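You operate a simulated robot arm through the tools that you are given. There is no shell and no other tool. Be economical: measure what you need, move in short steps, check, and stop when the job is done.

You are at the controls of a simulated two-armed robot. One attempt, no reset.

TASK
Move the one-dot pallet from the trolley to the line and pin it at the stop.
Fine: open the gate and clamp the housing first; carry it in both hands to the loading stretch, clamp toward the aisle, roll it to the stop, lift lever UP. The gate is left open.

Only the result counts: the job must be done as asked and must still hold three seconds after the hand-in. Knocking over, shifting, dropping, spilling or breaking anything else fails it.

THE ROBOT
Two 7-joint arms with two-finger parallel grippers on one trunk, on a base that drives. Base frame: it is fixed to the floor where the robot stands at the start and does not move with it; the origin is under the middle of the robot, x ahead of it, y to its left, z up. Readings come in mm, rad, newtons and seconds.
The left shoulder is at the start at [50, 165, 1055], the right one opposite. With the tool pointing down near the work surface each hand reaches from about 100 to 540 mm from the robot's upright axis, wherever it stands, measured 20 degrees to its own side. Places, roughly: blue lift lever [1600, 200, 600]; green hold lever [2100, 200, 700]; large orange pallet [2250, 0, 750]; large pallet clamp [2200, 0, 800]; loading stretch of the roller line [1900, -100, 700]; one-dot pallet clamp [600, -100, 800]; orange-banded lidded housing [-1000, 2250, 750]; red brake lever [400, 200, 900]; side guide knob [1400, 100, 800]; teal side guide [1500, 100, 700]; teal-banded lidded housing [1250, -1000, 500]; two-dot pallet clamp [1100, 0, 800]; white trolley [700, -100, 500]; yellow stop lever [1200, 200, 700]; yellow trolley gate [500, -100, 800]; yellow-banded lidded housing [1000, -1500, 750]. Payload 3.91 kg a hand.
Tool frame (each hand has its own): the origin (TCP) lies between the finger pads and is the grasp point; the fingertips stand 30 mm ahead of it; z points along the fingers, y is the line along which they close. The gripper opens to 110 mm. The fingers are 20 mm wide and 10 mm thick; the gripper's body (48 by 112 mm) begins 55 mm behind the TCP.
Orientation is that of the tool frame in the base frame, as a unit quaternion [x, y, z, w]. With the fingers straight down and closing along the base's y, the tool's x points along the base's -x, its y along +y and its z along -z.

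THE INTERFACE
- The arms move only by the tool drive_tool. It takes "left_rows", "right_rows" or both (then of equal length, played together; a hand with none holds still); each is text: rows parted by semicolons, each of 6 numbers parted by spaces: the shift along the tool's x, y, z in units of 50 mm (1.0 is 50 mm), then the turn, a rotation vector about the tool's x, y, z in units of 4 degrees (1.0 is 4 degrees). In form: x y z ax ay az; .... A call has 1 to 10 rows; each row shifts and turns the commanded pose from where the row before left it, along the tool's axes as they then stand. "left_gripper" and "right_gripper" are, for a hand that has rows, the opening, from 0 (shut) to 1 (fully open), set as the call begins (left out, the last holds). A call with a number of a shift or a turn outside -1 to 1 is refused whole. A row lasts 0.2 s, in which the tool goes at most 50 mm and 0.15 rad; a call with a longer step from one row to the next is refused whole, and so is a gripper value outside its range. Where a pose cannot be reached the arm comes as near as it can. A force on the tool above 90 N (or 10 N above the force at the start of the call, whichever is more), or a blocked arm, ends the call early, and 0.2 s more pass. The fingers move at their own pace (about 45 mm/s each) and stop on an object; they squeeze with about 31 N. The grip force told is the motor's: it shows also when the fingers shut on nothing. Time passes only in rows, and 0.2 s behind the last, so rows that do not move let the fingers close. The reply holds the time, the measured pose of the TCP, the force on the tool along the base axes, the opening and the grip force, in the units named above and with some noise, with the torque about the TCP (base axes, N m) and any sound that the robot's microphone picked up.
- Cameras (640 x 400 px; columns grow to the right, rows downward): "scene" is now at [115.9, -5.1, 1228.4]; the picture's right is [-0.05, -1.00, 0.00], its down [-0.53, 0.03, -0.85] and it looks along [0.85, -0.04, -0.53] (base axes); focal length 240 px, centre (320, 200). "left" rides on the left gripper at [72, -17, -103] in its tool frame; the picture's right is [0.23, 0.97, 0.00], its down [-0.76, 0.18, -0.62] and it looks along [-0.61, 0.14, 0.78] (tool axes); focal length 222 px, centre (320, 200). "right" rides on the right gripper at [72, 17, -103] in its tool frame; the picture's right is [-0.23, 0.97, 0.00], its down [-0.76, -0.18, -0.62] and it looks along [-0.61, -0.14, 0.78] (tool axes); focal length 222 px, centre (320, 200). There is no depth. A picture from a camera that has moved, and an enlarged one, comes with that camera's place and axes in the base frame and with its lens.
- capture(camera): a new picture of that camera. No time passes.
- raise_lower(by): slides the trunk up (or, below 0, down) by that many mm; the arms and the scene camera ride with it, the base frame stays. It gives what a move gives, with no picture.
- base_move(legs): drives the robot by 1 to 6 legs, each [ahead, left, turn to the left] in mm, mm and rad, along the robot's own axes; the way and the turn of a leg run together, so that a leg with both is an arc; at most 1500 mm and 3.142 rad a leg. The arms and the cameras ride along, it lands a little off, and it stops where it bumps. It gives what a move gives.
- pan_tilt(pan, tilt): turns the head with the scene camera to pan (to the left, within 1.396 rad either way) and tilt (down, from -0.506 to 1.204), counted from straight ahead of the robot. It gives what a move gives.
- enlarge(camera, box): a new picture of the part [left, top, right, bottom] of that camera's present view, enlarged. No time passes.
- job_done(): hands the job in; it is judged then, once.

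Go step by step. Nothing tells you exact positions but the pictures and the camera data: compare them with the known pose of the tool, close in by small moves and look again before you grip or let go. The budget is 120 turns and 88 pictures, counting those below and the enlarged ones. Unless the task says otherwise, let go and move clear before handing in.

The tools are called after "Call:" by a JSON object that holds its "api" and its "payload". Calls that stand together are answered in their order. drive_tool: Moves the arms, as the interface text tells. Its arguments: {"type":"object","properties":{"left_rows":{"type":"string"},"left_gripper":{"type":"number"},"right_rows":{"type":"string"},"right_gripper":{"type":"number"}},"required":[]} The other tools are called the same way: raise_lower (by) slides the trunk up or down; base_move (legs) drives the base; pan_tilt (pan, tilt) turns the head that bears the scene camera; capture (camera) takes a picture; enlarge (camera, box) takes an enlarged picture of a part of a camera's view; job_done () hands the job in.

At the start:

```text
t: 0.0
left_position: [524.1, 111.9, 1026.8]
left_ee_rot: [-0.001, 1.0, 0.0, -0.001]
left_ft_force: [-0.1, 0.1, -0.6]
left_wrist_torque: [0.01, 0.0, 0.03]
left_finger_gap: 109.9
left_finger_force: 0.0
right_position: [438.1, -375.6, 1038.4]
right_ee_rot: [0.0, 1.0, 0.0, 0.001]
right_ft_force: [0.0, 0.4, -0.7]
right_wrist_torque: [0.02, -0.03, 0.03]
right_finger_gap: 110.2
right_finger_force: 0.1
trunk travel left (down, up): [-275.0, 228.0]
robot x, y, heading: [1.6, -1.8, 0.002]
head pan, tilt: [-0.052, 0.559]
```

scene: 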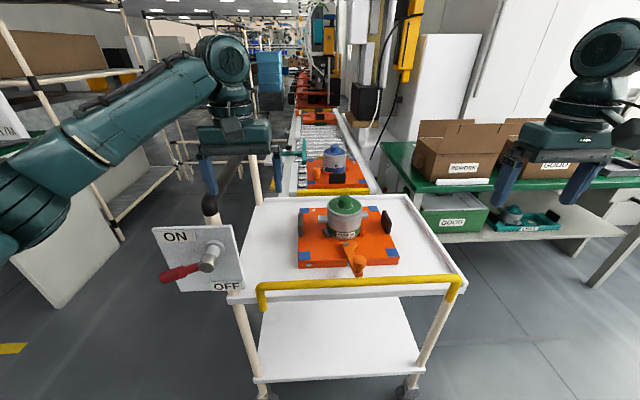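
right: 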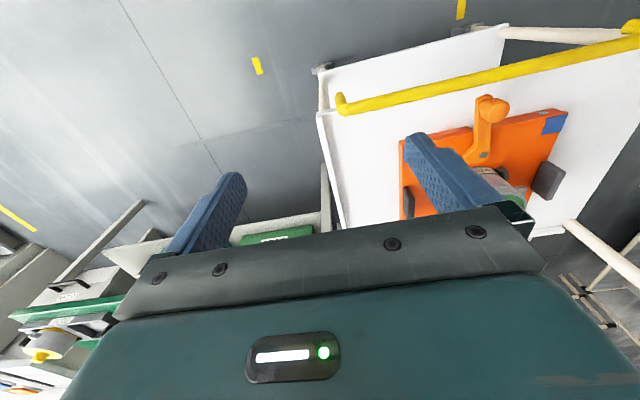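
left: 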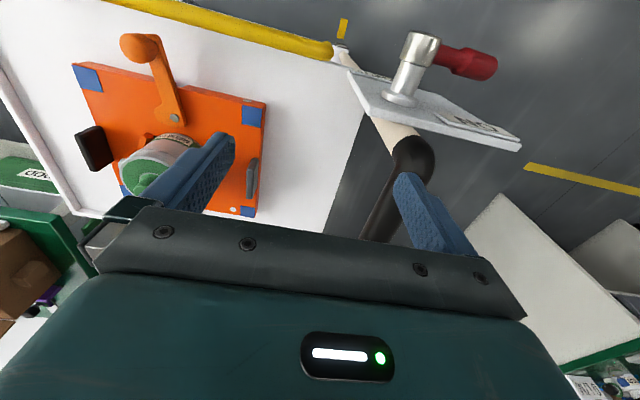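

I see the white trolley ahead with the orange pallet, a green-lidded housing, an orange clamp lever, a yellow gate bar in front and a brake lever plate on the left. I'll look closer first.

Call:
{"api": "enlarge", "payload": {"camera": "scene", "box": [140, 170, 480, 390]}}

Call:
{"api": "enlarge", "payload": {"camera": "scene", "box": [240, 70, 440, 200]}}

```text
1.82 times, centred on (310, 280) of scene
camera zoom: at [115.9, -5.1, 1228.4], right [-0.05, -1.0, 0.0], down [-0.53, 0.03, -0.85], along [0.85, -0.04, -0.53], focal length 437 px, centre (338, 54)
```

zoom: 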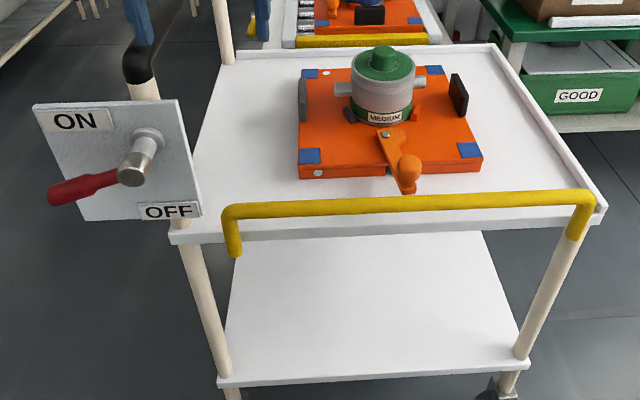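

```text
3.08 times, centred on (340, 135) of scene
camera zoom: at [115.9, -5.1, 1228.4], right [-0.05, -1.0, 0.0], down [-0.53, 0.03, -0.85], along [0.85, -0.04, -0.53], focal length 740 px, centre (258, 400)
```

zoom: 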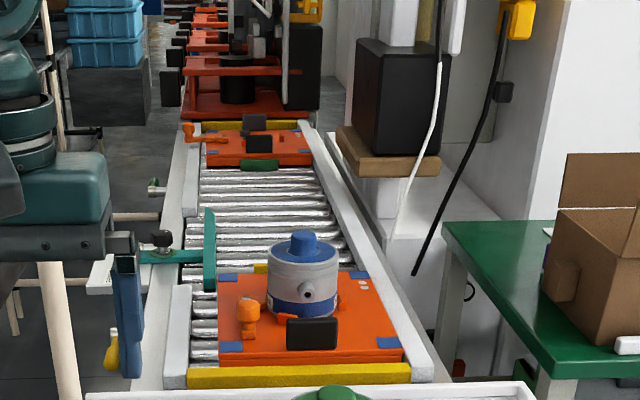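

The gate bar crosses the near side of the trolley; I need its hinge and latch, the brake lever state and the clamp state, so I take close-ups from the wrist camera.

Call:
{"api": "enlarge", "payload": {"camera": "left", "box": [300, 0, 540, 150]}}

Call:
{"api": "enlarge", "payload": {"camera": "left", "box": [60, 20, 300, 220]}}

Call:
{"api": "enlarge", "payload": {"camera": "right", "box": [300, 10, 640, 230]}}

Call:
{"api": "enlarge", "payload": {"camera": "scene", "box": [280, 180, 420, 290]}}

```text
2.67 times, centred on (420, 75) of left
camera zoom: at [452.0, 95.5, 1130.3], right [-0.23, 0.97, 0.0], down [0.76, 0.18, 0.62], along [0.61, 0.14, -0.78], focal length 592 px, centre (53, 533)
```

zoom: 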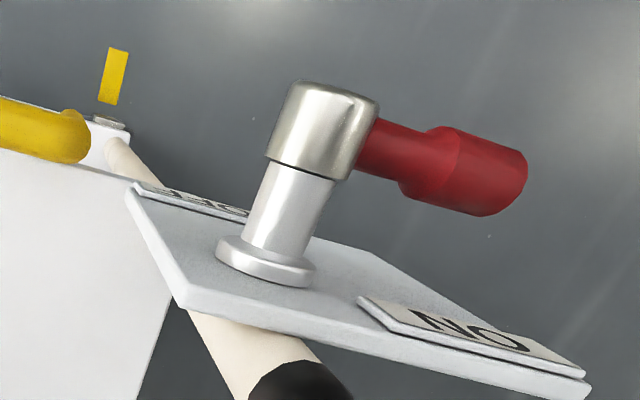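

```text
2.00 times, centred on (180, 120) of left
camera zoom: at [452.0, 95.5, 1130.3], right [-0.23, 0.97, 0.0], down [0.76, 0.18, 0.62], along [0.61, 0.14, -0.78], focal length 444 px, centre (600, 360)
```

zoom: 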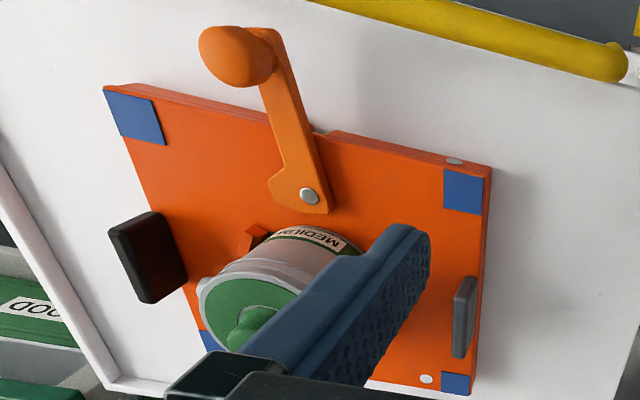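

```text
1.82 times, centred on (470, 120) of right
camera zoom: at [364.3, -357.2, 1142.8], right [0.23, 0.97, 0.0], down [0.76, -0.18, 0.62], along [0.61, -0.14, -0.78], focal length 404 px, centre (47, 346)
```

zoom: 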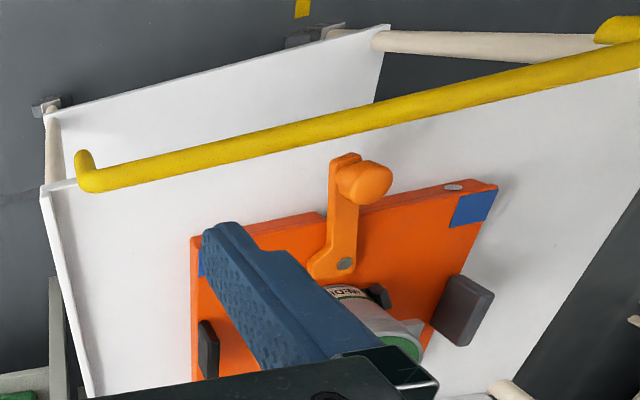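

```text
3.64 times, centred on (350, 235) of scene
camera zoom: at [115.9, -5.1, 1228.4], right [-0.05, -1.0, 0.0], down [-0.53, 0.03, -0.85], along [0.85, -0.04, -0.53], focal length 874 px, centre (211, 73)
```

zoom: 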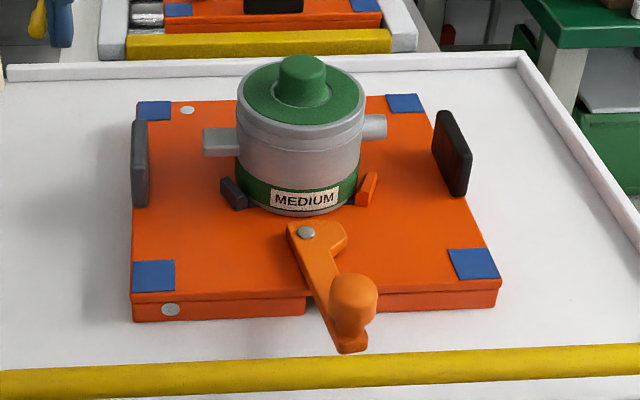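

The brake handle points toward the ON side. The gate looks like a U-bar hinged at the tray's front; I zoom on its ends and on the brake.

Call:
{"api": "enlarge", "payload": {"camera": "scene", "box": [230, 255, 310, 305]}}

Call:
{"api": "enlarge", "payload": {"camera": "scene", "box": [410, 255, 490, 305]}}

Call:
{"api": "enlarge", "payload": {"camera": "scene", "box": [140, 215, 260, 300]}}

Call:
{"api": "enlarge", "payload": {"camera": "right", "box": [310, 60, 430, 140]}}

```text
8.00 times, centred on (270, 280) of scene
camera zoom: at [115.9, -5.1, 1228.4], right [-0.05, -1.0, 0.0], down [-0.53, 0.03, -0.85], along [0.85, -0.04, -0.53], focal length 1924 px, centre (720, -440)
```

zoom: 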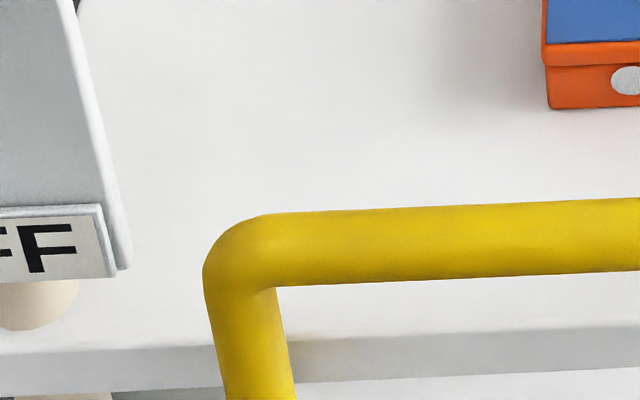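

```text
8.00 times, centred on (450, 280) of scene
camera zoom: at [115.9, -5.1, 1228.4], right [-0.05, -1.0, 0.0], down [-0.53, 0.03, -0.85], along [0.85, -0.04, -0.53], focal length 1924 px, centre (-720, -440)
```

zoom: 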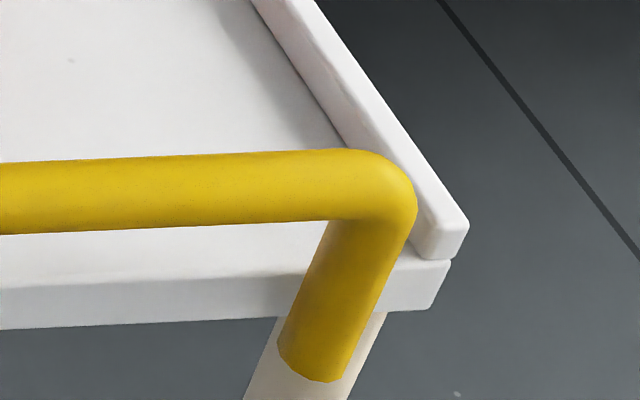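

```text
4.71 times, centred on (200, 258) of scene
camera zoom: at [115.9, -5.1, 1228.4], right [-0.05, -1.0, 0.0], down [-0.53, 0.03, -0.85], along [0.85, -0.04, -0.53], focal length 1132 px, centre (885, -71)
```

zoom: 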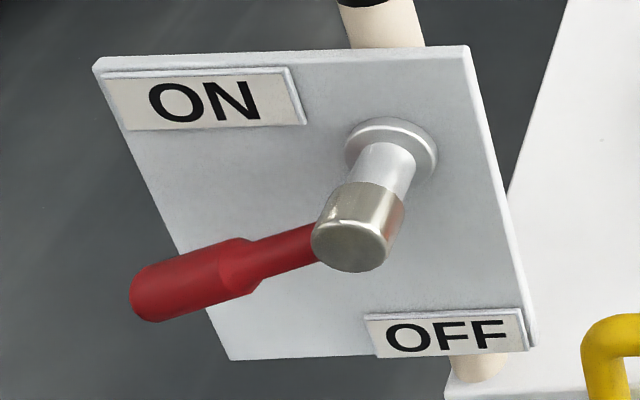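

```text
5.00 times, centred on (370, 100) of right
camera zoom: at [364.3, -357.2, 1142.8], right [0.23, 0.97, 0.0], down [0.76, -0.18, 0.62], along [0.61, -0.14, -0.78], focal length 1111 px, centre (70, 700)
```

zoom: 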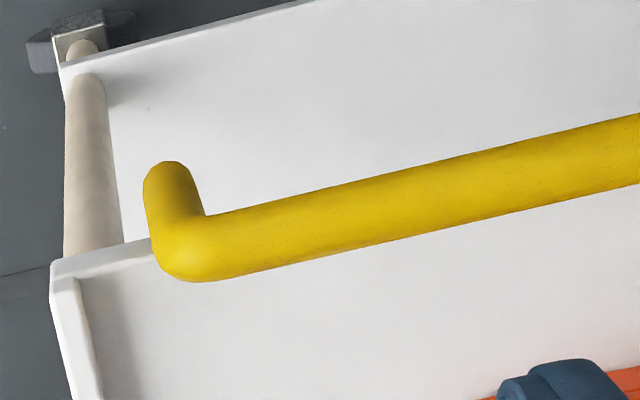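

The brake handle points to ON. The gate is a U-bar with its crossbar around [475, -330…110, 780] and its legs hinged lower; the clamp pivot is about [620,-103,768] and its knob [524,-121,800]. I raise the left hand clear and drive forward a little so the right hand can reach behind the bar.

Call:
{"api": "drive_tool", "payload": {"left_rows": "0 0 -1 0 0 0;0 0 -1 0 0 0;0 0 -1 0 0 0"}}

Call:
{"api": "base_move", "payload": {"legs": [[80, 0, 0]]}}

```text
t: 0.8
left_position: [525.1, 111.7, 1176.8]
left_ee_rot: [0.0, 1.0, 0.0, -0.001]
left_ft_force: [-0.6, -0.3, -0.6]
left_wrist_torque: [0.02, -0.01, -0.01]
left_finger_gap: 110.0
left_finger_force: 0.0
right_position: [436.6, -375.8, 1038.9]
right_ee_rot: [0.0, 1.0, 0.0, 0.0]
right_ft_force: [-0.2, 0.4, -0.3]
right_wrist_torque: [0.02, 0.0, 0.02]
right_finger_gap: 109.9
right_finger_force: 0.0
trunk travel left (down, up): [-275.0, 228.0]
robot x, y, heading: [-0.1, 1.3, 0.003]
head pan, tilt: [-0.052, 0.559]
```

```text
t: 1.9
left_position: [603.8, 112.5, 1174.1]
left_ee_rot: [-0.001, 1.0, 0.0, -0.001]
left_ft_force: [-0.6, -0.3, -0.5]
left_wrist_torque: [-0.03, 0.06, -0.02]
left_finger_gap: 110.2
left_finger_force: 0.2
right_position: [515.1, -375.3, 1038.5]
right_ee_rot: [0.0, 1.0, 0.0, 0.0]
right_ft_force: [0.1, 0.2, -0.6]
right_wrist_torque: [0.03, 0.03, -0.02]
right_finger_gap: 109.8
right_finger_force: 0.1
trunk travel left (down, up): [-275.0, 228.0]
robot x, y, heading: [78.3, -0.6, 0.001]
head pan, tilt: [-0.052, 0.559]
```

Now I bring the right hand, closed, over the spot just behind the bar at y ≈ -240 and look.

Call:
{"api": "drive_tool", "payload": {"right_rows": "-0.2 1 0 0 0 0;0 1 0 0 0 0;0 0.7 0 0 0 0;0 0 1 0 0 0;0 0 1 0 0 0;0 0 0.7 0 0 0", "right_gripper": 0}}

Call:
{"api": "capture", "payload": {"camera": "right"}}

Call:
{"api": "capture", "payload": {"camera": "scene"}}

```text
refused: row 1 steps farther than a row can; nothing moved
```

```text
74 pictures are left
camera right: at [441.8, -357.6, 1142.5], right [0.23, 0.97, 0.0], down [0.76, -0.18, 0.62], along [0.61, -0.14, -0.78], focal length 222 px, centre (320, 200)
```

right: 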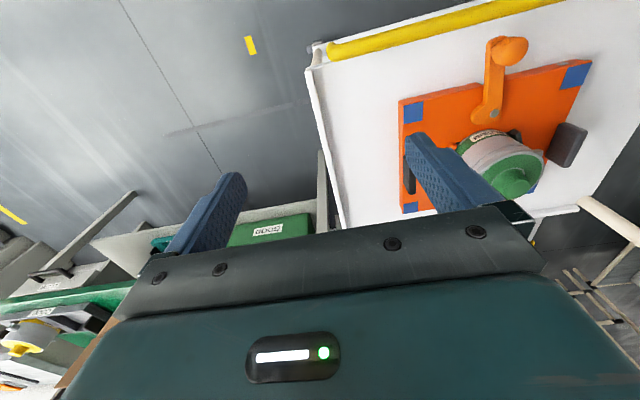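

```text
73 pictures are left
camera scene: at [193.7, -5.3, 1228.3], right [-0.05, -1.0, 0.0], down [-0.53, 0.03, -0.85], along [0.85, -0.05, -0.53], focal length 240 px, centre (320, 200)
```

scene: 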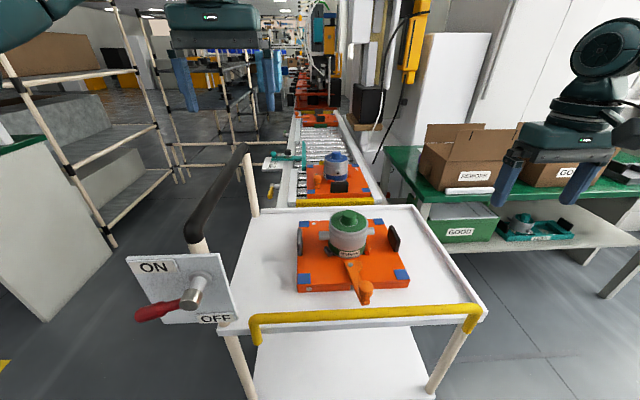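

The combined step was too long; I redo it with shorter steps.

Call:
{"api": "drive_tool", "payload": {"right_rows": "0 1 0 0 0 0;0 1 0 0 0 0;-0.2 0.7 0 0 0 0;0 0 1 0 0 0;0 0 1 0 0 0;0 0 0.7 0 0 0", "right_gripper": 0}}

Call:
{"api": "capture", "payload": {"camera": "right"}}

Call:
{"api": "capture", "payload": {"camera": "scene"}}

```text
t: 3.2
left_position: [603.7, 112.6, 1175.3]
left_ee_rot: [0.0, 1.0, 0.0, 0.0]
left_ft_force: [-0.9, -0.3, 1.0]
left_wrist_torque: [-0.02, 0.02, -0.02]
left_finger_gap: 109.9
left_finger_force: 0.2
right_position: [524.0, -237.3, 907.3]
right_ee_rot: [0.0, 1.0, 0.0, 0.0]
right_ft_force: [0.3, 0.4, -0.2]
right_wrist_torque: [0.0, -0.03, 0.0]
right_finger_gap: 0.0
right_finger_force: 13.4
trunk travel left (down, up): [-275.0, 228.0]
robot x, y, heading: [78.5, -0.1, -0.001]
head pan, tilt: [-0.052, 0.559]
```

```text
72 pictures are left
camera right: at [450.5, -220.2, 1011.0], right [0.23, 0.97, 0.0], down [0.76, -0.18, 0.62], along [0.61, -0.14, -0.78], focal length 222 px, centre (320, 200)
```

right: 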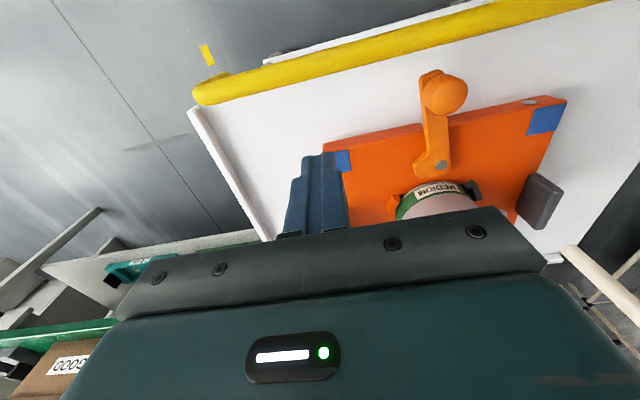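

```text
71 pictures are left
camera scene: at [193.2, -5.4, 1228.4], right [-0.05, -1.0, 0.0], down [-0.53, 0.03, -0.85], along [0.85, -0.05, -0.53], focal length 240 px, centre (320, 200)
```

scene: 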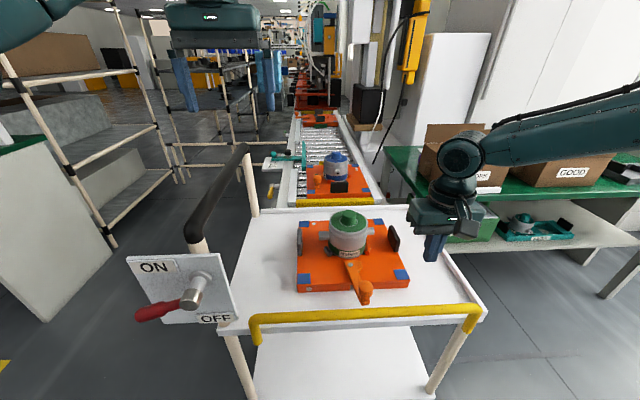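

Bar confirmed near x = 474, z = 780; I lower the closed fingertips behind it and push gently toward -x.

Call:
{"api": "drive_tool", "payload": {"right_rows": "0 0 1 0 0 0;0 0 1 0 0 0;0 0 0.2 0 0 0;0.3 0 0 0 0 0;0.3 0 0 0 0 0;0.3 0 0 0 0 0;0.2 0 0 0 0 0"}}

Call:
{"api": "capture", "payload": {"camera": "right"}}

```text
t: 4.8
left_position: [602.6, 111.1, 1174.9]
left_ee_rot: [-0.001, 1.0, 0.001, 0.0]
left_ft_force: [-0.6, 0.3, 0.3]
left_wrist_torque: [0.02, 0.01, 0.01]
left_finger_gap: 110.1
left_finger_force: 0.1
right_position: [470.6, -239.7, 792.4]
right_ee_rot: [0.002, 1.0, 0.0, 0.0]
right_ft_force: [1.5, -0.4, 0.0]
right_wrist_torque: [-0.02, -0.03, 0.01]
right_finger_gap: 0.0
right_finger_force: 30.7
trunk travel left (down, up): [-275.0, 228.0]
robot x, y, heading: [80.6, -3.9, 0.006]
head pan, tilt: [-0.052, 0.559]
```

```text
70 pictures are left
camera right: at [396.2, -222.4, 896.9], right [0.23, 0.97, 0.0], down [0.76, -0.18, 0.62], along [0.61, -0.14, -0.78], focal length 222 px, centre (320, 200)
```

right: 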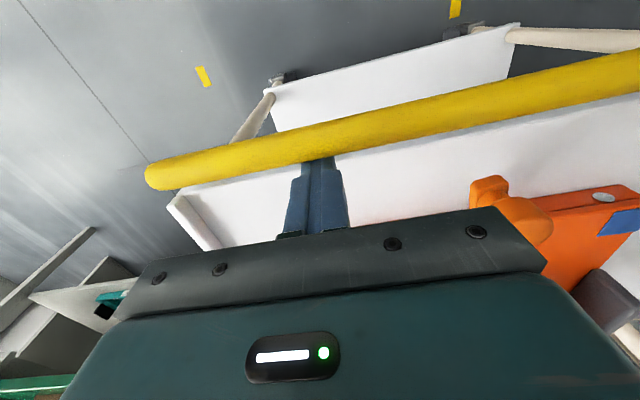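

The bar swings freely toward me. I follow the arc outwards and down.

Call:
{"api": "drive_tool", "payload": {"right_rows": "0.4 0 0.1 0 0 0;0.4 0 0.15 0 0 0;0.3 0 0.2 0 0 0;0.2 0 0.4 0 0 0;0 0 0.5 0 0 0;0 0 0.5 0 0 0"}}

Call:
{"api": "capture", "payload": {"camera": "right"}}

Call:
{"api": "capture", "payload": {"camera": "scene"}}

```text
t: 6.2
left_position: [598.0, 110.0, 1178.2]
left_ee_rot: [0.001, 1.0, -0.001, 0.001]
left_ft_force: [0.7, 0.1, -0.3]
left_wrist_torque: [0.05, 0.07, -0.01]
left_finger_gap: 110.0
left_finger_force: 0.0
right_position: [404.7, -239.7, 730.1]
right_ee_rot: [0.001, 1.0, -0.006, 0.01]
right_ft_force: [-23.6, -8.4, 58.6]
right_wrist_torque: [-0.48, 0.61, -0.06]
right_finger_gap: 0.0
right_finger_force: 31.0
trunk travel left (down, up): [-275.0, 228.0]
robot x, y, heading: [77.2, -0.4, -0.008]
head pan, tilt: [-0.052, 0.559]
stopped in row 6 (right hand): the force on the tool passed its limit at 247 N (the readings are from after the stop); the commanded pose is now the measured one
```

```text
69 pictures are left
camera right: at [328.1, -220.3, 832.7], right [0.23, 0.97, -0.01], down [0.75, -0.17, 0.64], along [0.62, -0.15, -0.77], focal length 222 px, centre (320, 200)
```

right: 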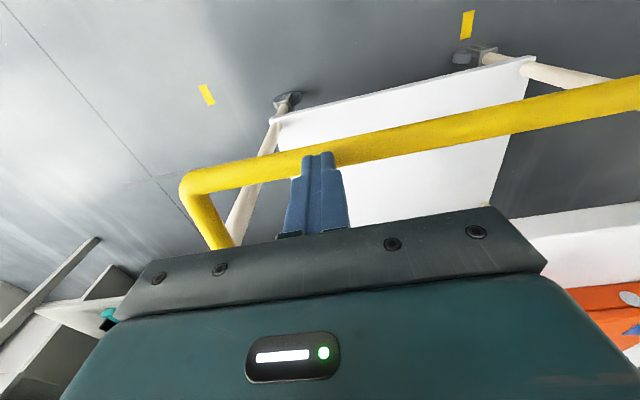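

```text
68 pictures are left
camera scene: at [187.6, -4.4, 1230.9], right [-0.06, -1.0, 0.0], down [-0.52, 0.03, -0.85], along [0.85, -0.05, -0.53], focal length 240 px, centre (320, 200)
```

scene: 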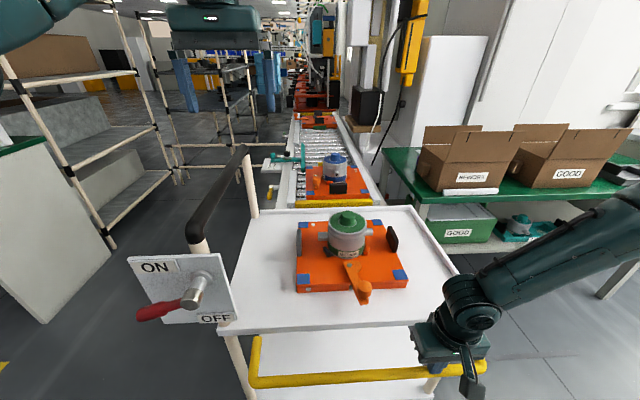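

The gate has swung out to horizontal and met what seems to be its end stop. I back off upward and check that it stays open.

Call:
{"api": "drive_tool", "payload": {"right_rows": "0 0 -0.5 0 0 0;0 0 -1 0 0 0;0 0 -1 0 0 0;0 0 -1 0 0 0;0 0 -0.7 0 0 0"}}

Call:
{"api": "capture", "payload": {"camera": "scene"}}

Call:
{"api": "capture", "payload": {"camera": "right"}}

```text
t: 7.4
left_position: [602.6, 110.3, 1174.7]
left_ee_rot: [0.001, 1.0, -0.001, -0.001]
left_ft_force: [0.1, -0.1, 0.3]
left_wrist_torque: [-0.01, -0.02, -0.02]
left_finger_gap: 109.8
left_finger_force: 0.1
right_position: [401.5, -240.4, 934.4]
right_ee_rot: [0.0, 1.0, -0.004, 0.006]
right_ft_force: [0.4, -0.4, 0.3]
right_wrist_torque: [0.01, -0.03, -0.02]
right_finger_gap: 0.3
right_finger_force: 31.3
trunk travel left (down, up): [-275.0, 228.0]
robot x, y, heading: [78.6, -1.3, -0.0]
head pan, tilt: [-0.052, 0.559]
```

```text
67 pictures are left
camera scene: at [192.7, -6.0, 1228.4], right [-0.06, -1.0, 0.0], down [-0.53, 0.03, -0.85], along [0.85, -0.05, -0.53], focal length 240 px, centre (320, 200)
```

scene: 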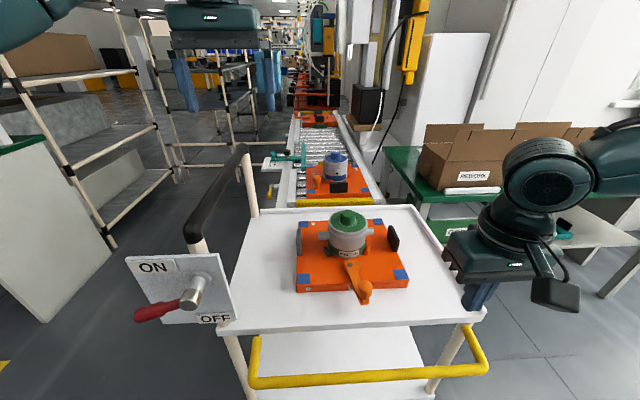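

```text
66 pictures are left
camera right: at [326.6, -220.6, 1037.4], right [0.23, 0.97, -0.01], down [0.75, -0.17, 0.63], along [0.62, -0.15, -0.77], focal length 222 px, centre (320, 200)
```

right: 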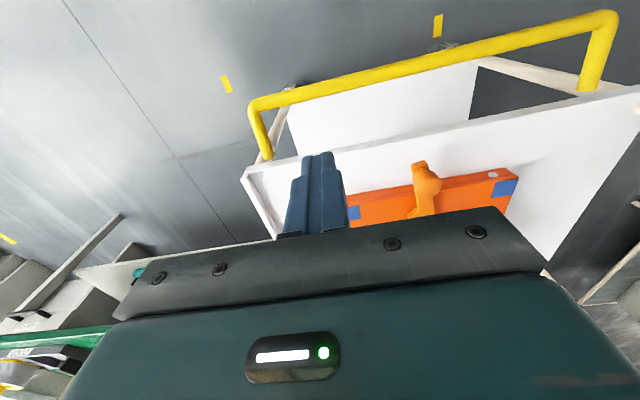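

The gate stays open and nothing else shifted. Now a close look at the clamp's cam.

Call:
{"api": "enlarge", "payload": {"camera": "scene", "box": [290, 205, 418, 307]}}

Call:
{"api": "enlarge", "payload": {"camera": "scene", "box": [290, 105, 390, 205]}}

```text
3.92 times, centred on (354, 256) of scene
camera zoom: at [192.7, -6.0, 1228.4], right [-0.06, -1.0, 0.0], down [-0.53, 0.03, -0.85], along [0.85, -0.05, -0.53], focal length 943 px, centre (187, -20)
```

zoom: 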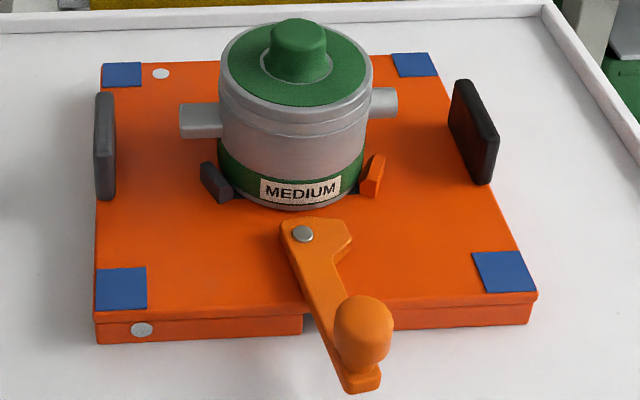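

```text
4.00 times, centred on (340, 155) of scene
camera zoom: at [192.7, -6.0, 1228.4], right [-0.06, -1.0, 0.0], down [-0.53, 0.03, -0.85], along [0.85, -0.05, -0.53], focal length 962 px, centre (240, 380)
```

zoom: 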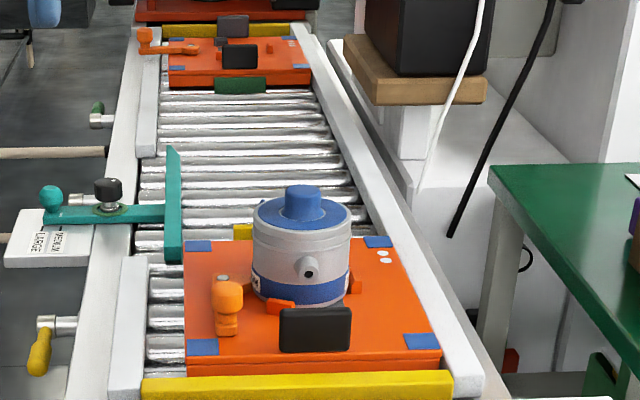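

The cam nose faces -y, and the clamped two-dot pallet shows its handle turned 90° the same way, so clamping means swinging the knob toward -y. I drive forward a bit so the left hand can brace the pallet by its left blade while the right pushes the knob.

Call:
{"api": "base_move", "payload": {"legs": [[90, 0, 0]]}}

Call:
{"api": "drive_tool", "payload": {"left_rows": "0 -1 0 0 0 0;0 -0.7 0 0 0 0;0 0 1 0 0 0;0 0 1 0 0 0;0 0 1 0 0 0;0 0 1 0 0 0"}}

Call:
{"api": "capture", "payload": {"camera": "left"}}

Call:
{"api": "capture", "payload": {"camera": "scene"}}

```text
t: 8.5
left_position: [693.6, 110.7, 1174.8]
left_ee_rot: [0.002, 1.0, 0.0, -0.001]
left_ft_force: [1.3, 0.3, 0.3]
left_wrist_torque: [0.0, 0.01, 0.03]
left_finger_gap: 110.4
left_finger_force: 0.1
right_position: [492.3, -239.4, 934.6]
right_ee_rot: [0.0, 1.0, -0.005, 0.006]
right_ft_force: [0.6, -0.1, -0.1]
right_wrist_torque: [0.0, -0.02, -0.01]
right_finger_gap: 0.0
right_finger_force: 31.4
trunk travel left (down, up): [-275.0, 228.0]
robot x, y, heading: [166.9, -2.8, -0.001]
head pan, tilt: [-0.052, 0.559]
```

```text
t: 9.9
left_position: [692.7, 22.7, 973.7]
left_ee_rot: [-0.001, 1.0, -0.001, -0.001]
left_ft_force: [-0.2, -0.5, 0.5]
left_wrist_torque: [-0.02, 0.01, -0.01]
left_finger_gap: 110.0
left_finger_force: 0.1
right_position: [491.7, -239.0, 933.9]
right_ee_rot: [0.0, 1.0, -0.005, 0.006]
right_ft_force: [0.1, 1.5, -0.3]
right_wrist_torque: [0.03, 0.01, -0.01]
right_finger_gap: 0.0
right_finger_force: 31.2
trunk travel left (down, up): [-275.0, 228.0]
robot x, y, heading: [166.6, 0.2, 0.0]
head pan, tilt: [-0.052, 0.559]
```

```text
63 pictures are left
camera left: at [620.6, 5.8, 1078.8], right [-0.23, 0.97, 0.0], down [0.76, 0.18, 0.62], along [0.61, 0.14, -0.78], focal length 222 px, centre (320, 200)
```

left: 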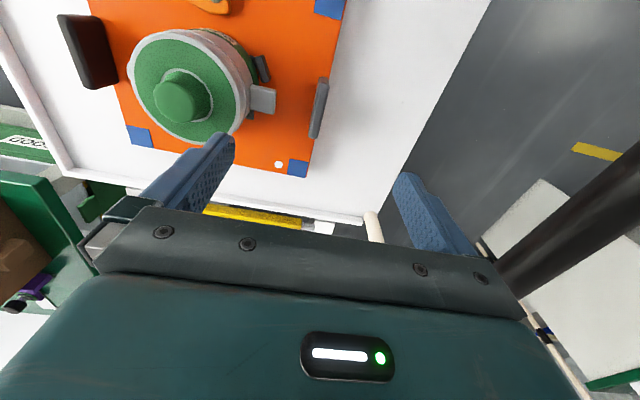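

```text
62 pictures are left
camera scene: at [282.6, -6.1, 1228.5], right [-0.06, -1.0, 0.0], down [-0.53, 0.03, -0.85], along [0.85, -0.05, -0.53], focal length 240 px, centre (320, 200)
```

scene: 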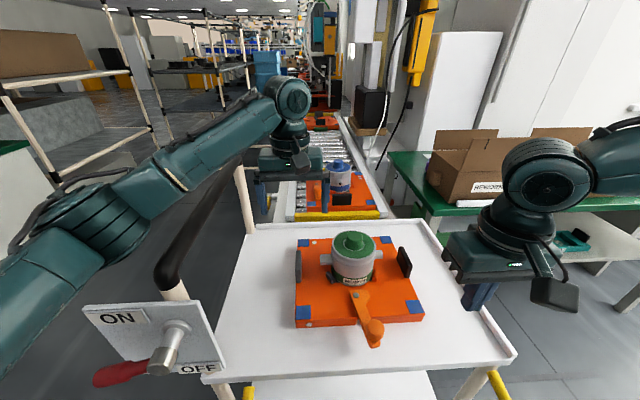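

The left blade is near [693, 23, ~800], right under the left hand; the housing's lug ends near y ≈ -25, so I narrow the fingers before going down, then check.

Call:
{"api": "drive_tool", "payload": {"left_rows": "0 0 0.9 0 0 0;0 0 0.7 0 0 0;0 0 0 0 0 0", "left_gripper": 0.4}}

Call:
{"api": "capture", "payload": {"camera": "left"}}

Call:
{"api": "enlarge", "payload": {"camera": "scene", "box": [230, 180, 440, 350]}}

```text
t: 10.9
left_position: [701.8, 35.3, 926.8]
left_ee_rot: [-0.011, 0.999, -0.006, 0.033]
left_ft_force: [1.1, 0.5, -0.3]
left_wrist_torque: [-0.01, -0.04, 0.0]
left_finger_gap: 43.8
left_finger_force: 0.1
right_position: [489.5, -236.7, 933.3]
right_ee_rot: [-0.001, 1.0, -0.005, 0.009]
right_ft_force: [0.2, 0.4, -0.6]
right_wrist_torque: [0.0, -0.02, -0.01]
right_finger_gap: 0.0
right_finger_force: 30.7
trunk travel left (down, up): [-275.0, 228.0]
robot x, y, heading: [166.6, 3.1, -0.003]
head pan, tilt: [-0.052, 0.559]
stopped in row 3 (left hand): the arm was blocked; the commanded pose is now the measured one
```

```text
61 pictures are left
camera left: at [624.2, 17.1, 1024.8], right [-0.25, 0.97, -0.03], down [0.71, 0.2, 0.67], along [0.65, 0.15, -0.74], focal length 222 px, centre (320, 200)
```

left: 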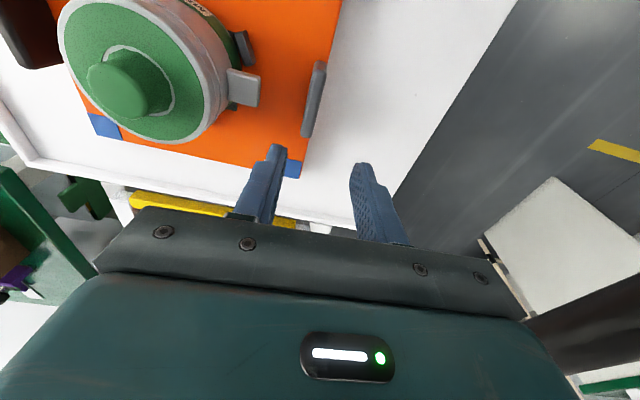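

```text
2.35 times, centred on (335, 265) of scene
camera zoom: at [277.7, -3.8, 1226.5], right [-0.05, -1.0, 0.0], down [-0.52, 0.03, -0.85], along [0.85, -0.04, -0.53], focal length 566 px, centre (285, 47)
```

zoom: 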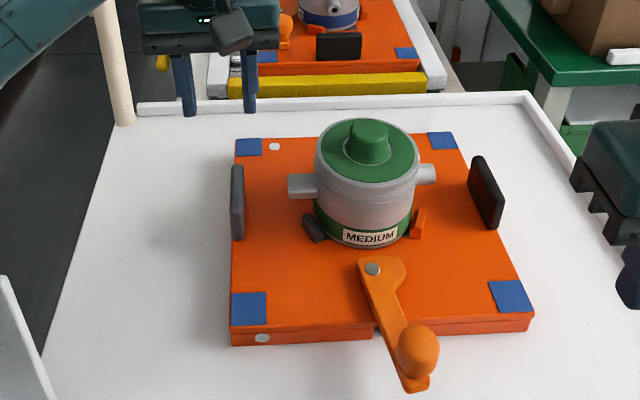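

The left forearm met the trolley's black push handle. I back up, shift the robot right so it is centred on the pallet (y ≈ -112), and raise the trunk a bit so the arms come from above.

Call:
{"api": "drive_tool", "payload": {"left_rows": "0 0 -1 0 0 0;0 0 -1 0 0 0;0 0 -1 0 0 0;0 0 -1 0 0 0"}}

Call:
{"api": "raise_lower", "payload": {"by": 120}}

Call:
{"api": "base_move", "payload": {"legs": [[0, -112, 0]]}}

Call:
{"api": "capture", "payload": {"camera": "scene"}}

```text
t: 11.9
left_position: [695.8, 32.8, 1118.3]
left_ee_rot: [-0.008, 1.0, -0.004, 0.024]
left_ft_force: [1.4, 0.3, -0.3]
left_wrist_torque: [-0.01, 0.01, 0.0]
left_finger_gap: 44.1
left_finger_force: 0.1
right_position: [491.0, -238.1, 934.0]
right_ee_rot: [-0.001, 1.0, -0.005, 0.007]
right_ft_force: [0.2, 0.0, 0.2]
right_wrist_torque: [0.0, -0.01, -0.01]
right_finger_gap: 0.0
right_finger_force: 31.1
trunk travel left (down, up): [-275.0, 228.0]
robot x, y, heading: [163.3, 3.6, -0.002]
head pan, tilt: [-0.052, 0.559]
```

```text
t: 13.4
left_position: [696.3, 32.4, 1238.3]
left_ee_rot: [-0.008, 1.0, -0.004, 0.024]
left_ft_force: [-0.4, 0.6, -0.2]
left_wrist_torque: [0.0, 0.02, -0.02]
left_finger_gap: 43.9
left_finger_force: 0.1
right_position: [492.9, -237.9, 1054.3]
right_ee_rot: [-0.002, 1.0, -0.005, 0.007]
right_ft_force: [0.3, 0.4, -0.2]
right_wrist_torque: [-0.02, -0.04, 0.06]
right_finger_gap: 0.0
right_finger_force: 30.8
trunk travel left (down, up): [-395.0, 108.0]
robot x, y, heading: [167.8, 1.1, -0.001]
head pan, tilt: [-0.052, 0.559]
```

```text
t: 15.0
left_position: [696.0, -73.8, 1238.0]
left_ee_rot: [-0.008, 1.0, -0.004, 0.023]
left_ft_force: [0.3, -0.1, -0.3]
left_wrist_torque: [0.01, -0.01, 0.01]
left_finger_gap: 43.7
left_finger_force: 0.0
right_position: [492.7, -345.5, 1053.7]
right_ee_rot: [-0.001, 1.0, -0.004, 0.007]
right_ft_force: [0.2, -0.6, -0.3]
right_wrist_torque: [-0.01, 0.0, -0.01]
right_finger_gap: 0.0
right_finger_force: 30.6
trunk travel left (down, up): [-395.0, 108.0]
robot x, y, heading: [169.5, -109.7, 0.003]
head pan, tilt: [-0.052, 0.559]
```

```text
59 pictures are left
camera scene: at [282.9, -113.0, 1348.4], right [-0.05, -1.0, 0.0], down [-0.53, 0.03, -0.85], along [0.85, -0.04, -0.53], focal length 240 px, centre (320, 200)
```

scene: 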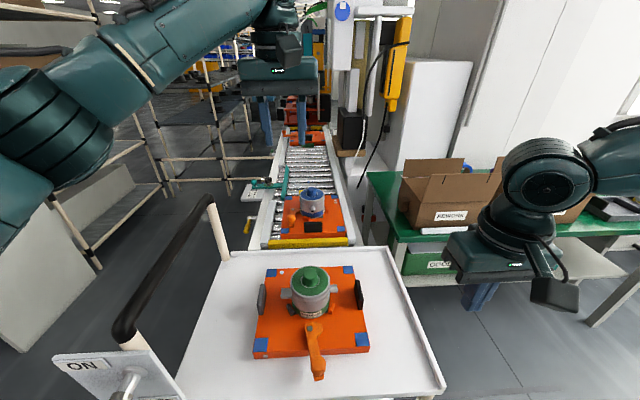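

I level the left hand and move it above the left blade (≈[687, 21, 800]).

Call:
{"api": "drive_tool", "payload": {"left_rows": "0 0.9 0 -0.11 0.69 0.23;0.18 0.9 0 0 0 0;0 0.1 0.9 0 0 0;0 0 1 0 0 0;0 0 1 0 0 0;0 0 1 0 0 0;0 0 1 0 0 0;0 0 1 0 0 0", "left_gripper": 0.4}}

Call:
{"api": "capture", "payload": {"camera": "scene"}}

Call:
{"api": "capture", "payload": {"camera": "left"}}

```text
t: 16.8
left_position: [686.9, 22.4, 944.2]
left_ee_rot: [-0.001, 1.0, 0.0, 0.0]
left_ft_force: [-0.4, -0.2, -0.4]
left_wrist_torque: [0.01, -0.02, 0.02]
left_finger_gap: 43.9
left_finger_force: 0.1
right_position: [493.3, -345.7, 1053.9]
right_ee_rot: [-0.001, 1.0, -0.005, 0.007]
right_ft_force: [-0.4, -0.1, -0.5]
right_wrist_torque: [0.01, 0.01, 0.0]
right_finger_gap: 0.0
right_finger_force: 31.0
trunk travel left (down, up): [-395.0, 108.0]
robot x, y, heading: [165.9, -108.1, -0.004]
head pan, tilt: [-0.052, 0.559]
```

```text
58 pictures are left
camera scene: at [283.2, -112.5, 1348.5], right [-0.05, -1.0, 0.0], down [-0.53, 0.03, -0.85], along [0.85, -0.04, -0.53], focal length 240 px, centre (320, 200)
```

scene: 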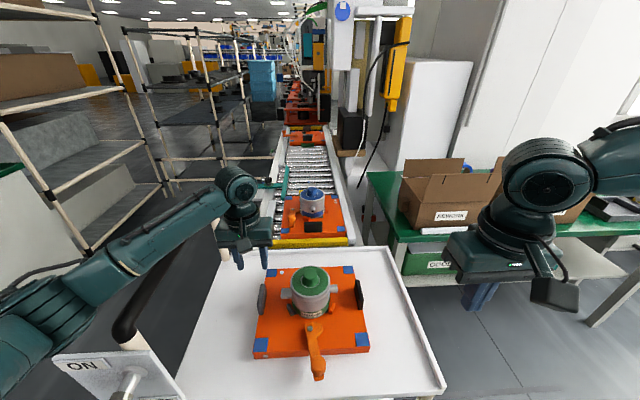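

```text
57 pictures are left
camera left: at [615.1, 4.9, 1049.5], right [-0.23, 0.97, 0.0], down [0.76, 0.18, 0.62], along [0.61, 0.14, -0.78], focal length 222 px, centre (320, 200)
```

left: 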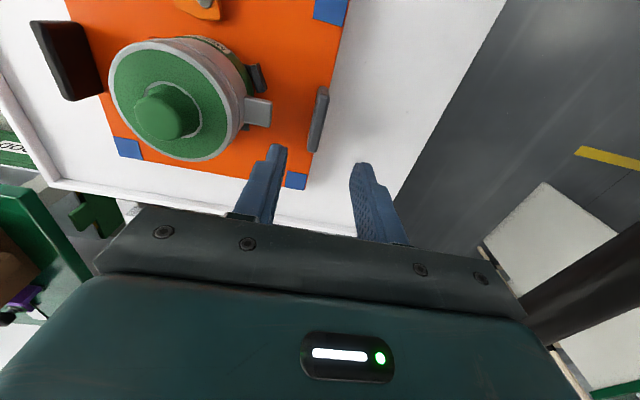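

The blade is between the fingers' line (x ≈ 690, y ≈ 20). I lower over it.

Call:
{"api": "drive_tool", "payload": {"left_rows": "0 0 0.6 0 0 0;0 0 0.6 0 0 0;0 0 0.6 0 0 0;0 0 0.4 0 0 0;0 0 0.3 0 0 0"}}

Call:
{"api": "capture", "payload": {"camera": "left"}}

Call:
{"api": "enlarge", "payload": {"camera": "scene", "box": [200, 190, 400, 390]}}

```text
t: 18.2
left_position: [731.2, 42.3, 893.6]
left_ee_rot: [-0.018, 0.997, 0.005, 0.08]
left_ft_force: [-0.6, -0.4, -0.7]
left_wrist_torque: [-0.05, -0.01, -0.02]
left_finger_gap: 44.0
left_finger_force: 0.0
right_position: [487.9, -344.6, 1054.3]
right_ee_rot: [-0.004, 1.0, -0.004, 0.011]
right_ft_force: [-0.3, 0.6, 0.7]
right_wrist_torque: [0.03, -0.01, -0.01]
right_finger_gap: 0.0
right_finger_force: 31.0
trunk travel left (down, up): [-395.0, 108.0]
robot x, y, heading: [166.0, -107.4, 0.008]
head pan, tilt: [-0.052, 0.559]
stopped in row 5 (left hand): the arm was blocked; the commanded pose is now the measured one
```

```text
56 pictures are left
camera left: at [644.0, 20.8, 984.6], right [-0.26, 0.97, -0.03], down [0.65, 0.2, 0.74], along [0.72, 0.17, -0.67], focal length 222 px, centre (320, 200)
```

left: 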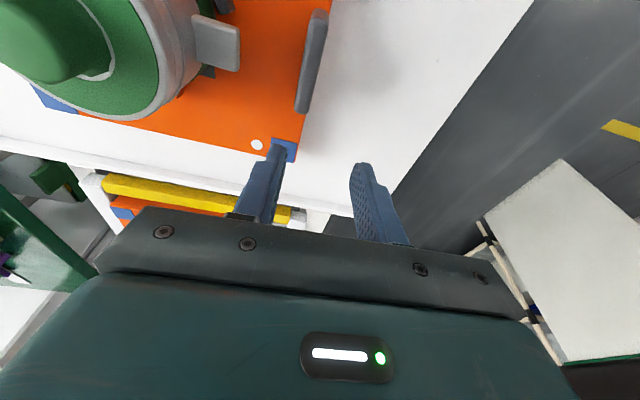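

```text
2.00 times, centred on (300, 290) of scene
camera zoom: at [274.1, -113.4, 1346.6], right [-0.05, -1.0, 0.0], down [-0.52, 0.03, -0.85], along [0.85, -0.04, -0.52], focal length 481 px, centre (360, 20)
```

zoom: 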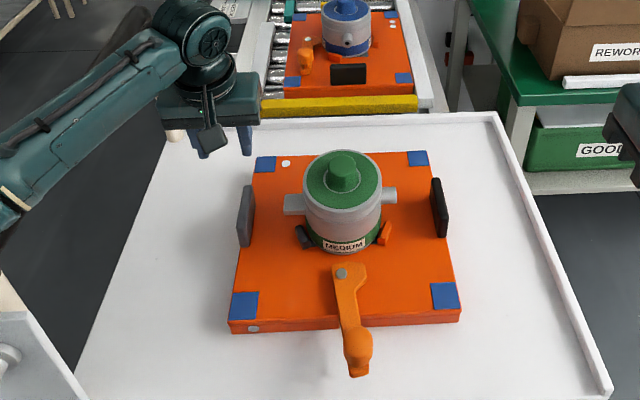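

The forearm still rests on the push handle. I back up, raise the trunk fully, and shift farther right so the left arm reaches in from inside the handle.

Call:
{"api": "drive_tool", "payload": {"left_rows": "0 0 -1 0 0 0;0 0 -1 0 0 0;0 0 -0.9 0.05 0.77 0.17;0 0 -0.9 0.05 0.77 0.17;0 0 -0.9 0.05 0.77 0.17"}}

Call:
{"api": "raise_lower", "payload": {"by": 107}}

Call:
{"api": "base_move", "payload": {"legs": [[20, -90, 0]]}}

```text
t: 19.4
left_position: [702.5, 38.0, 1118.2]
left_ee_rot: [0.004, 1.0, 0.0, -0.011]
left_ft_force: [-0.2, -0.5, -0.5]
left_wrist_torque: [0.0, -0.01, 0.03]
left_finger_gap: 43.8
left_finger_force: 0.1
right_position: [492.8, -342.6, 1053.7]
right_ee_rot: [-0.002, 1.0, -0.005, 0.007]
right_ft_force: [-0.6, 0.7, -0.9]
right_wrist_torque: [0.01, -0.02, 0.01]
right_finger_gap: 0.0
right_finger_force: 31.2
trunk travel left (down, up): [-395.0, 108.0]
robot x, y, heading: [166.2, -106.6, 0.005]
head pan, tilt: [-0.052, 0.559]
```

```text
t: 20.8
left_position: [704.9, 37.7, 1223.7]
left_ee_rot: [0.003, 1.0, -0.001, -0.011]
left_ft_force: [-0.8, -0.4, -0.5]
left_wrist_torque: [-0.01, 0.02, -0.02]
left_finger_gap: 44.0
left_finger_force: 0.0
right_position: [492.9, -343.7, 1161.3]
right_ee_rot: [-0.004, 1.0, -0.004, 0.006]
right_ft_force: [0.2, 1.0, 0.4]
right_wrist_torque: [0.0, 0.0, 0.02]
right_finger_gap: 0.0
right_finger_force: 30.4
trunk travel left (down, up): [-502.0, 1.0]
robot x, y, heading: [165.2, -106.3, 0.001]
head pan, tilt: [-0.052, 0.559]
```

```text
t: 22.2
left_position: [724.6, -51.4, 1223.6]
left_ee_rot: [0.004, 1.0, -0.001, -0.011]
left_ft_force: [-0.1, 0.4, 0.1]
left_wrist_torque: [0.03, -0.02, 0.02]
left_finger_gap: 44.1
left_finger_force: 0.1
right_position: [513.9, -433.0, 1161.1]
right_ee_rot: [-0.003, 1.0, -0.004, 0.007]
right_ft_force: [-0.2, 0.2, -0.9]
right_wrist_torque: [0.0, 0.04, -0.01]
right_finger_gap: 0.0
right_finger_force: 30.9
trunk travel left (down, up): [-502.0, 1.0]
robot x, y, heading: [185.6, -198.6, 0.006]
head pan, tilt: [-0.052, 0.559]
```

Now again toward the left blade.

Call:
{"api": "drive_tool", "payload": {"left_rows": "0.3 0.75 0 0 -0.32 -0.11;0.4 0.7 0 0 0 0;0 0 1 0 0 0;0 0 1 0 0 0;0 0 1 0 0 0;0 0 1 0 0 0;0 0 1 0 0 0;0 0 0.8 0 0 0;0 0 0.6 0 0 0"}}

Call:
{"api": "capture", "payload": {"camera": "left"}}

Call:
{"api": "capture", "payload": {"camera": "scene"}}

```text
t: 24.2
left_position: [688.4, 20.3, 902.0]
left_ee_rot: [0.0, 1.0, 0.0, 0.0]
left_ft_force: [0.2, -0.2, 0.0]
left_wrist_torque: [0.0, 0.0, 0.05]
left_finger_gap: 44.2
left_finger_force: 0.1
right_position: [513.3, -433.5, 1161.7]
right_ee_rot: [-0.003, 1.0, -0.004, 0.007]
right_ft_force: [0.4, 0.7, -0.7]
right_wrist_torque: [0.01, 0.0, -0.04]
right_finger_gap: 0.1
right_finger_force: 31.0
trunk travel left (down, up): [-502.0, 1.0]
robot x, y, heading: [185.6, -192.6, 0.003]
head pan, tilt: [-0.052, 0.559]
```

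```text
54 pictures are left
camera left: at [615.7, 3.8, 1005.0], right [-0.23, 0.97, 0.0], down [0.76, 0.18, 0.62], along [0.61, 0.14, -0.78], focal length 222 px, centre (320, 200)
```

left: 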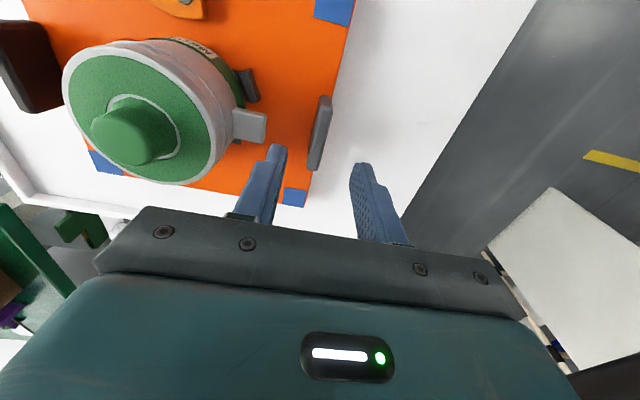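

```text
53 pictures are left
camera scene: at [303.0, -201.5, 1455.4], right [-0.05, -1.0, 0.0], down [-0.53, 0.03, -0.85], along [0.85, -0.04, -0.53], focal length 240 px, centre (320, 200)
```

scene: 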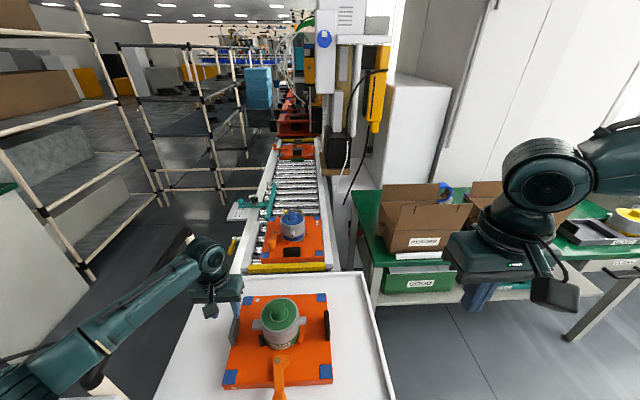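

No block now; the blade (x≈692, y≈21) is aligned. I lower to the grasp height.

Call:
{"api": "drive_tool", "payload": {"left_rows": "-0.06 0 0.5 0 0 0;0 0 0.5 0 0 0;0 0 0.4 0 0 0;0 0 0.35 0 0 0"}}

Call:
{"api": "capture", "payload": {"camera": "left"}}

Call:
{"api": "enlarge", "payload": {"camera": "scene", "box": [150, 220, 370, 400]}}

```text
t: 25.2
left_position: [691.6, 20.1, 814.6]
left_ee_rot: [-0.002, 1.0, 0.0, 0.0]
left_ft_force: [-0.7, -0.2, 0.2]
left_wrist_torque: [0.0, -0.02, 0.0]
left_finger_gap: 43.9
left_finger_force: 0.2
right_position: [512.6, -432.8, 1160.8]
right_ee_rot: [-0.002, 1.0, -0.005, 0.007]
right_ft_force: [0.0, 0.6, 0.2]
right_wrist_torque: [0.02, -0.01, -0.01]
right_finger_gap: 0.0
right_finger_force: 30.6
trunk travel left (down, up): [-502.0, 1.0]
robot x, y, heading: [185.1, -197.9, 0.004]
head pan, tilt: [-0.052, 0.559]
```

```text
52 pictures are left
camera left: at [620.0, 2.4, 918.4], right [-0.23, 0.97, 0.0], down [0.76, 0.18, 0.62], along [0.61, 0.14, -0.78], focal length 222 px, centre (320, 200)
```

left: 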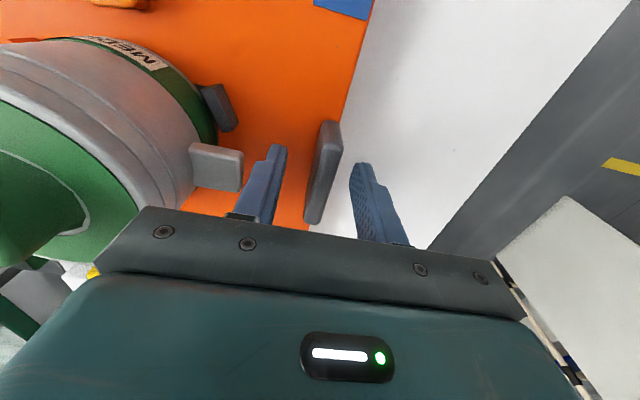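

```text
2.22 times, centred on (260, 310) of scene
camera zoom: at [302.9, -201.4, 1455.4], right [-0.05, -1.0, 0.0], down [-0.53, 0.03, -0.85], along [0.85, -0.04, -0.53], focal length 534 px, centre (453, -44)
```

zoom: 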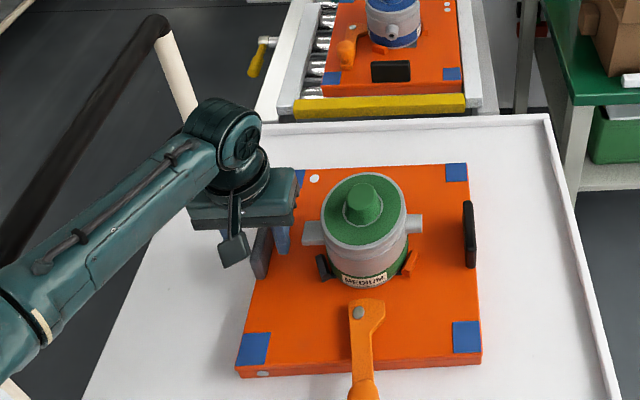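

The blade sits between the fingers. I close the left hand on it and bring the closed right hand to above the knob's +y side.

Call:
{"api": "drive_tool", "payload": {"left_rows": "0.1 0 0 0 0 0;0 0 0 0 0 0;0 0 0 0 0 0;0 0 0 0 0 0;0 0 0 0 0 0;0 0 0 0 0 0;0 0 0 0 0 0;0 0 0 0 0 0;0 0 0 0 0 0;0 0 0 0 0 0", "left_gripper": 0, "right_rows": "0 1 0 0 0 0;0 1 0 0 0 0;0 1 0 0 0 0;0 1 0 0 0 0;0 1 0 0 0 0;0 1 0 0 0 0;0 0.9 0 0 0 0;0 0 1 0 0 0;0 0 1 0 0 0;0 0 1 0 0 0"}}

Call:
{"api": "capture", "payload": {"camera": "right"}}

Call:
{"api": "capture", "payload": {"camera": "scene"}}

```text
t: 27.4
left_position: [687.3, 20.4, 814.4]
left_ee_rot: [-0.001, 1.0, -0.001, -0.001]
left_ft_force: [-1.3, -1.0, 0.0]
left_wrist_torque: [0.2, 0.12, -0.02]
left_finger_gap: 13.6
left_finger_force: 31.4
right_position: [513.3, -327.2, 1031.4]
right_ee_rot: [-0.003, 1.0, -0.004, 0.007]
right_ft_force: [0.0, 0.2, 0.5]
right_wrist_torque: [0.0, 0.02, 0.03]
right_finger_gap: 0.0
right_finger_force: 30.7
right hand out of reach, approached as far as the arm can: row 4, 5, 6, 7, 8, 9, 10
trunk travel left (down, up): [-502.0, 1.0]
robot x, y, heading: [188.0, -196.6, 0.002]
head pan, tilt: [-0.052, 0.559]
```

```text
50 pictures are left
camera right: at [437.8, -308.9, 1134.2], right [0.22, 0.98, 0.0], down [0.75, -0.17, 0.63], along [0.62, -0.14, -0.77], focal length 222 px, centre (320, 200)
```

right: 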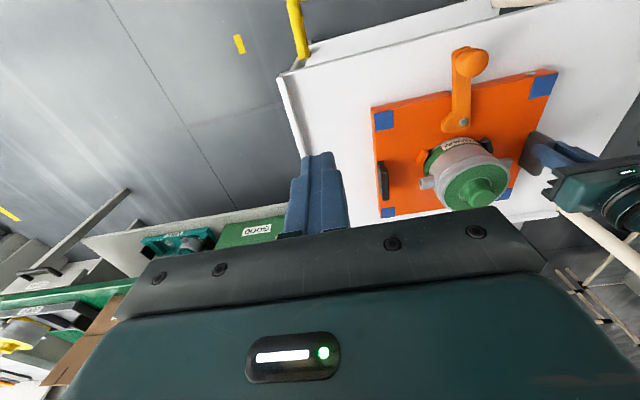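

```text
49 pictures are left
camera scene: at [303.2, -201.5, 1455.4], right [-0.05, -1.0, 0.0], down [-0.53, 0.03, -0.85], along [0.85, -0.04, -0.53], focal length 240 px, centre (320, 200)
```

scene: 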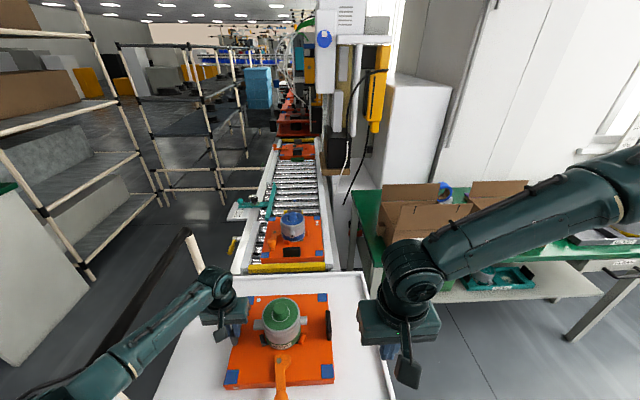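

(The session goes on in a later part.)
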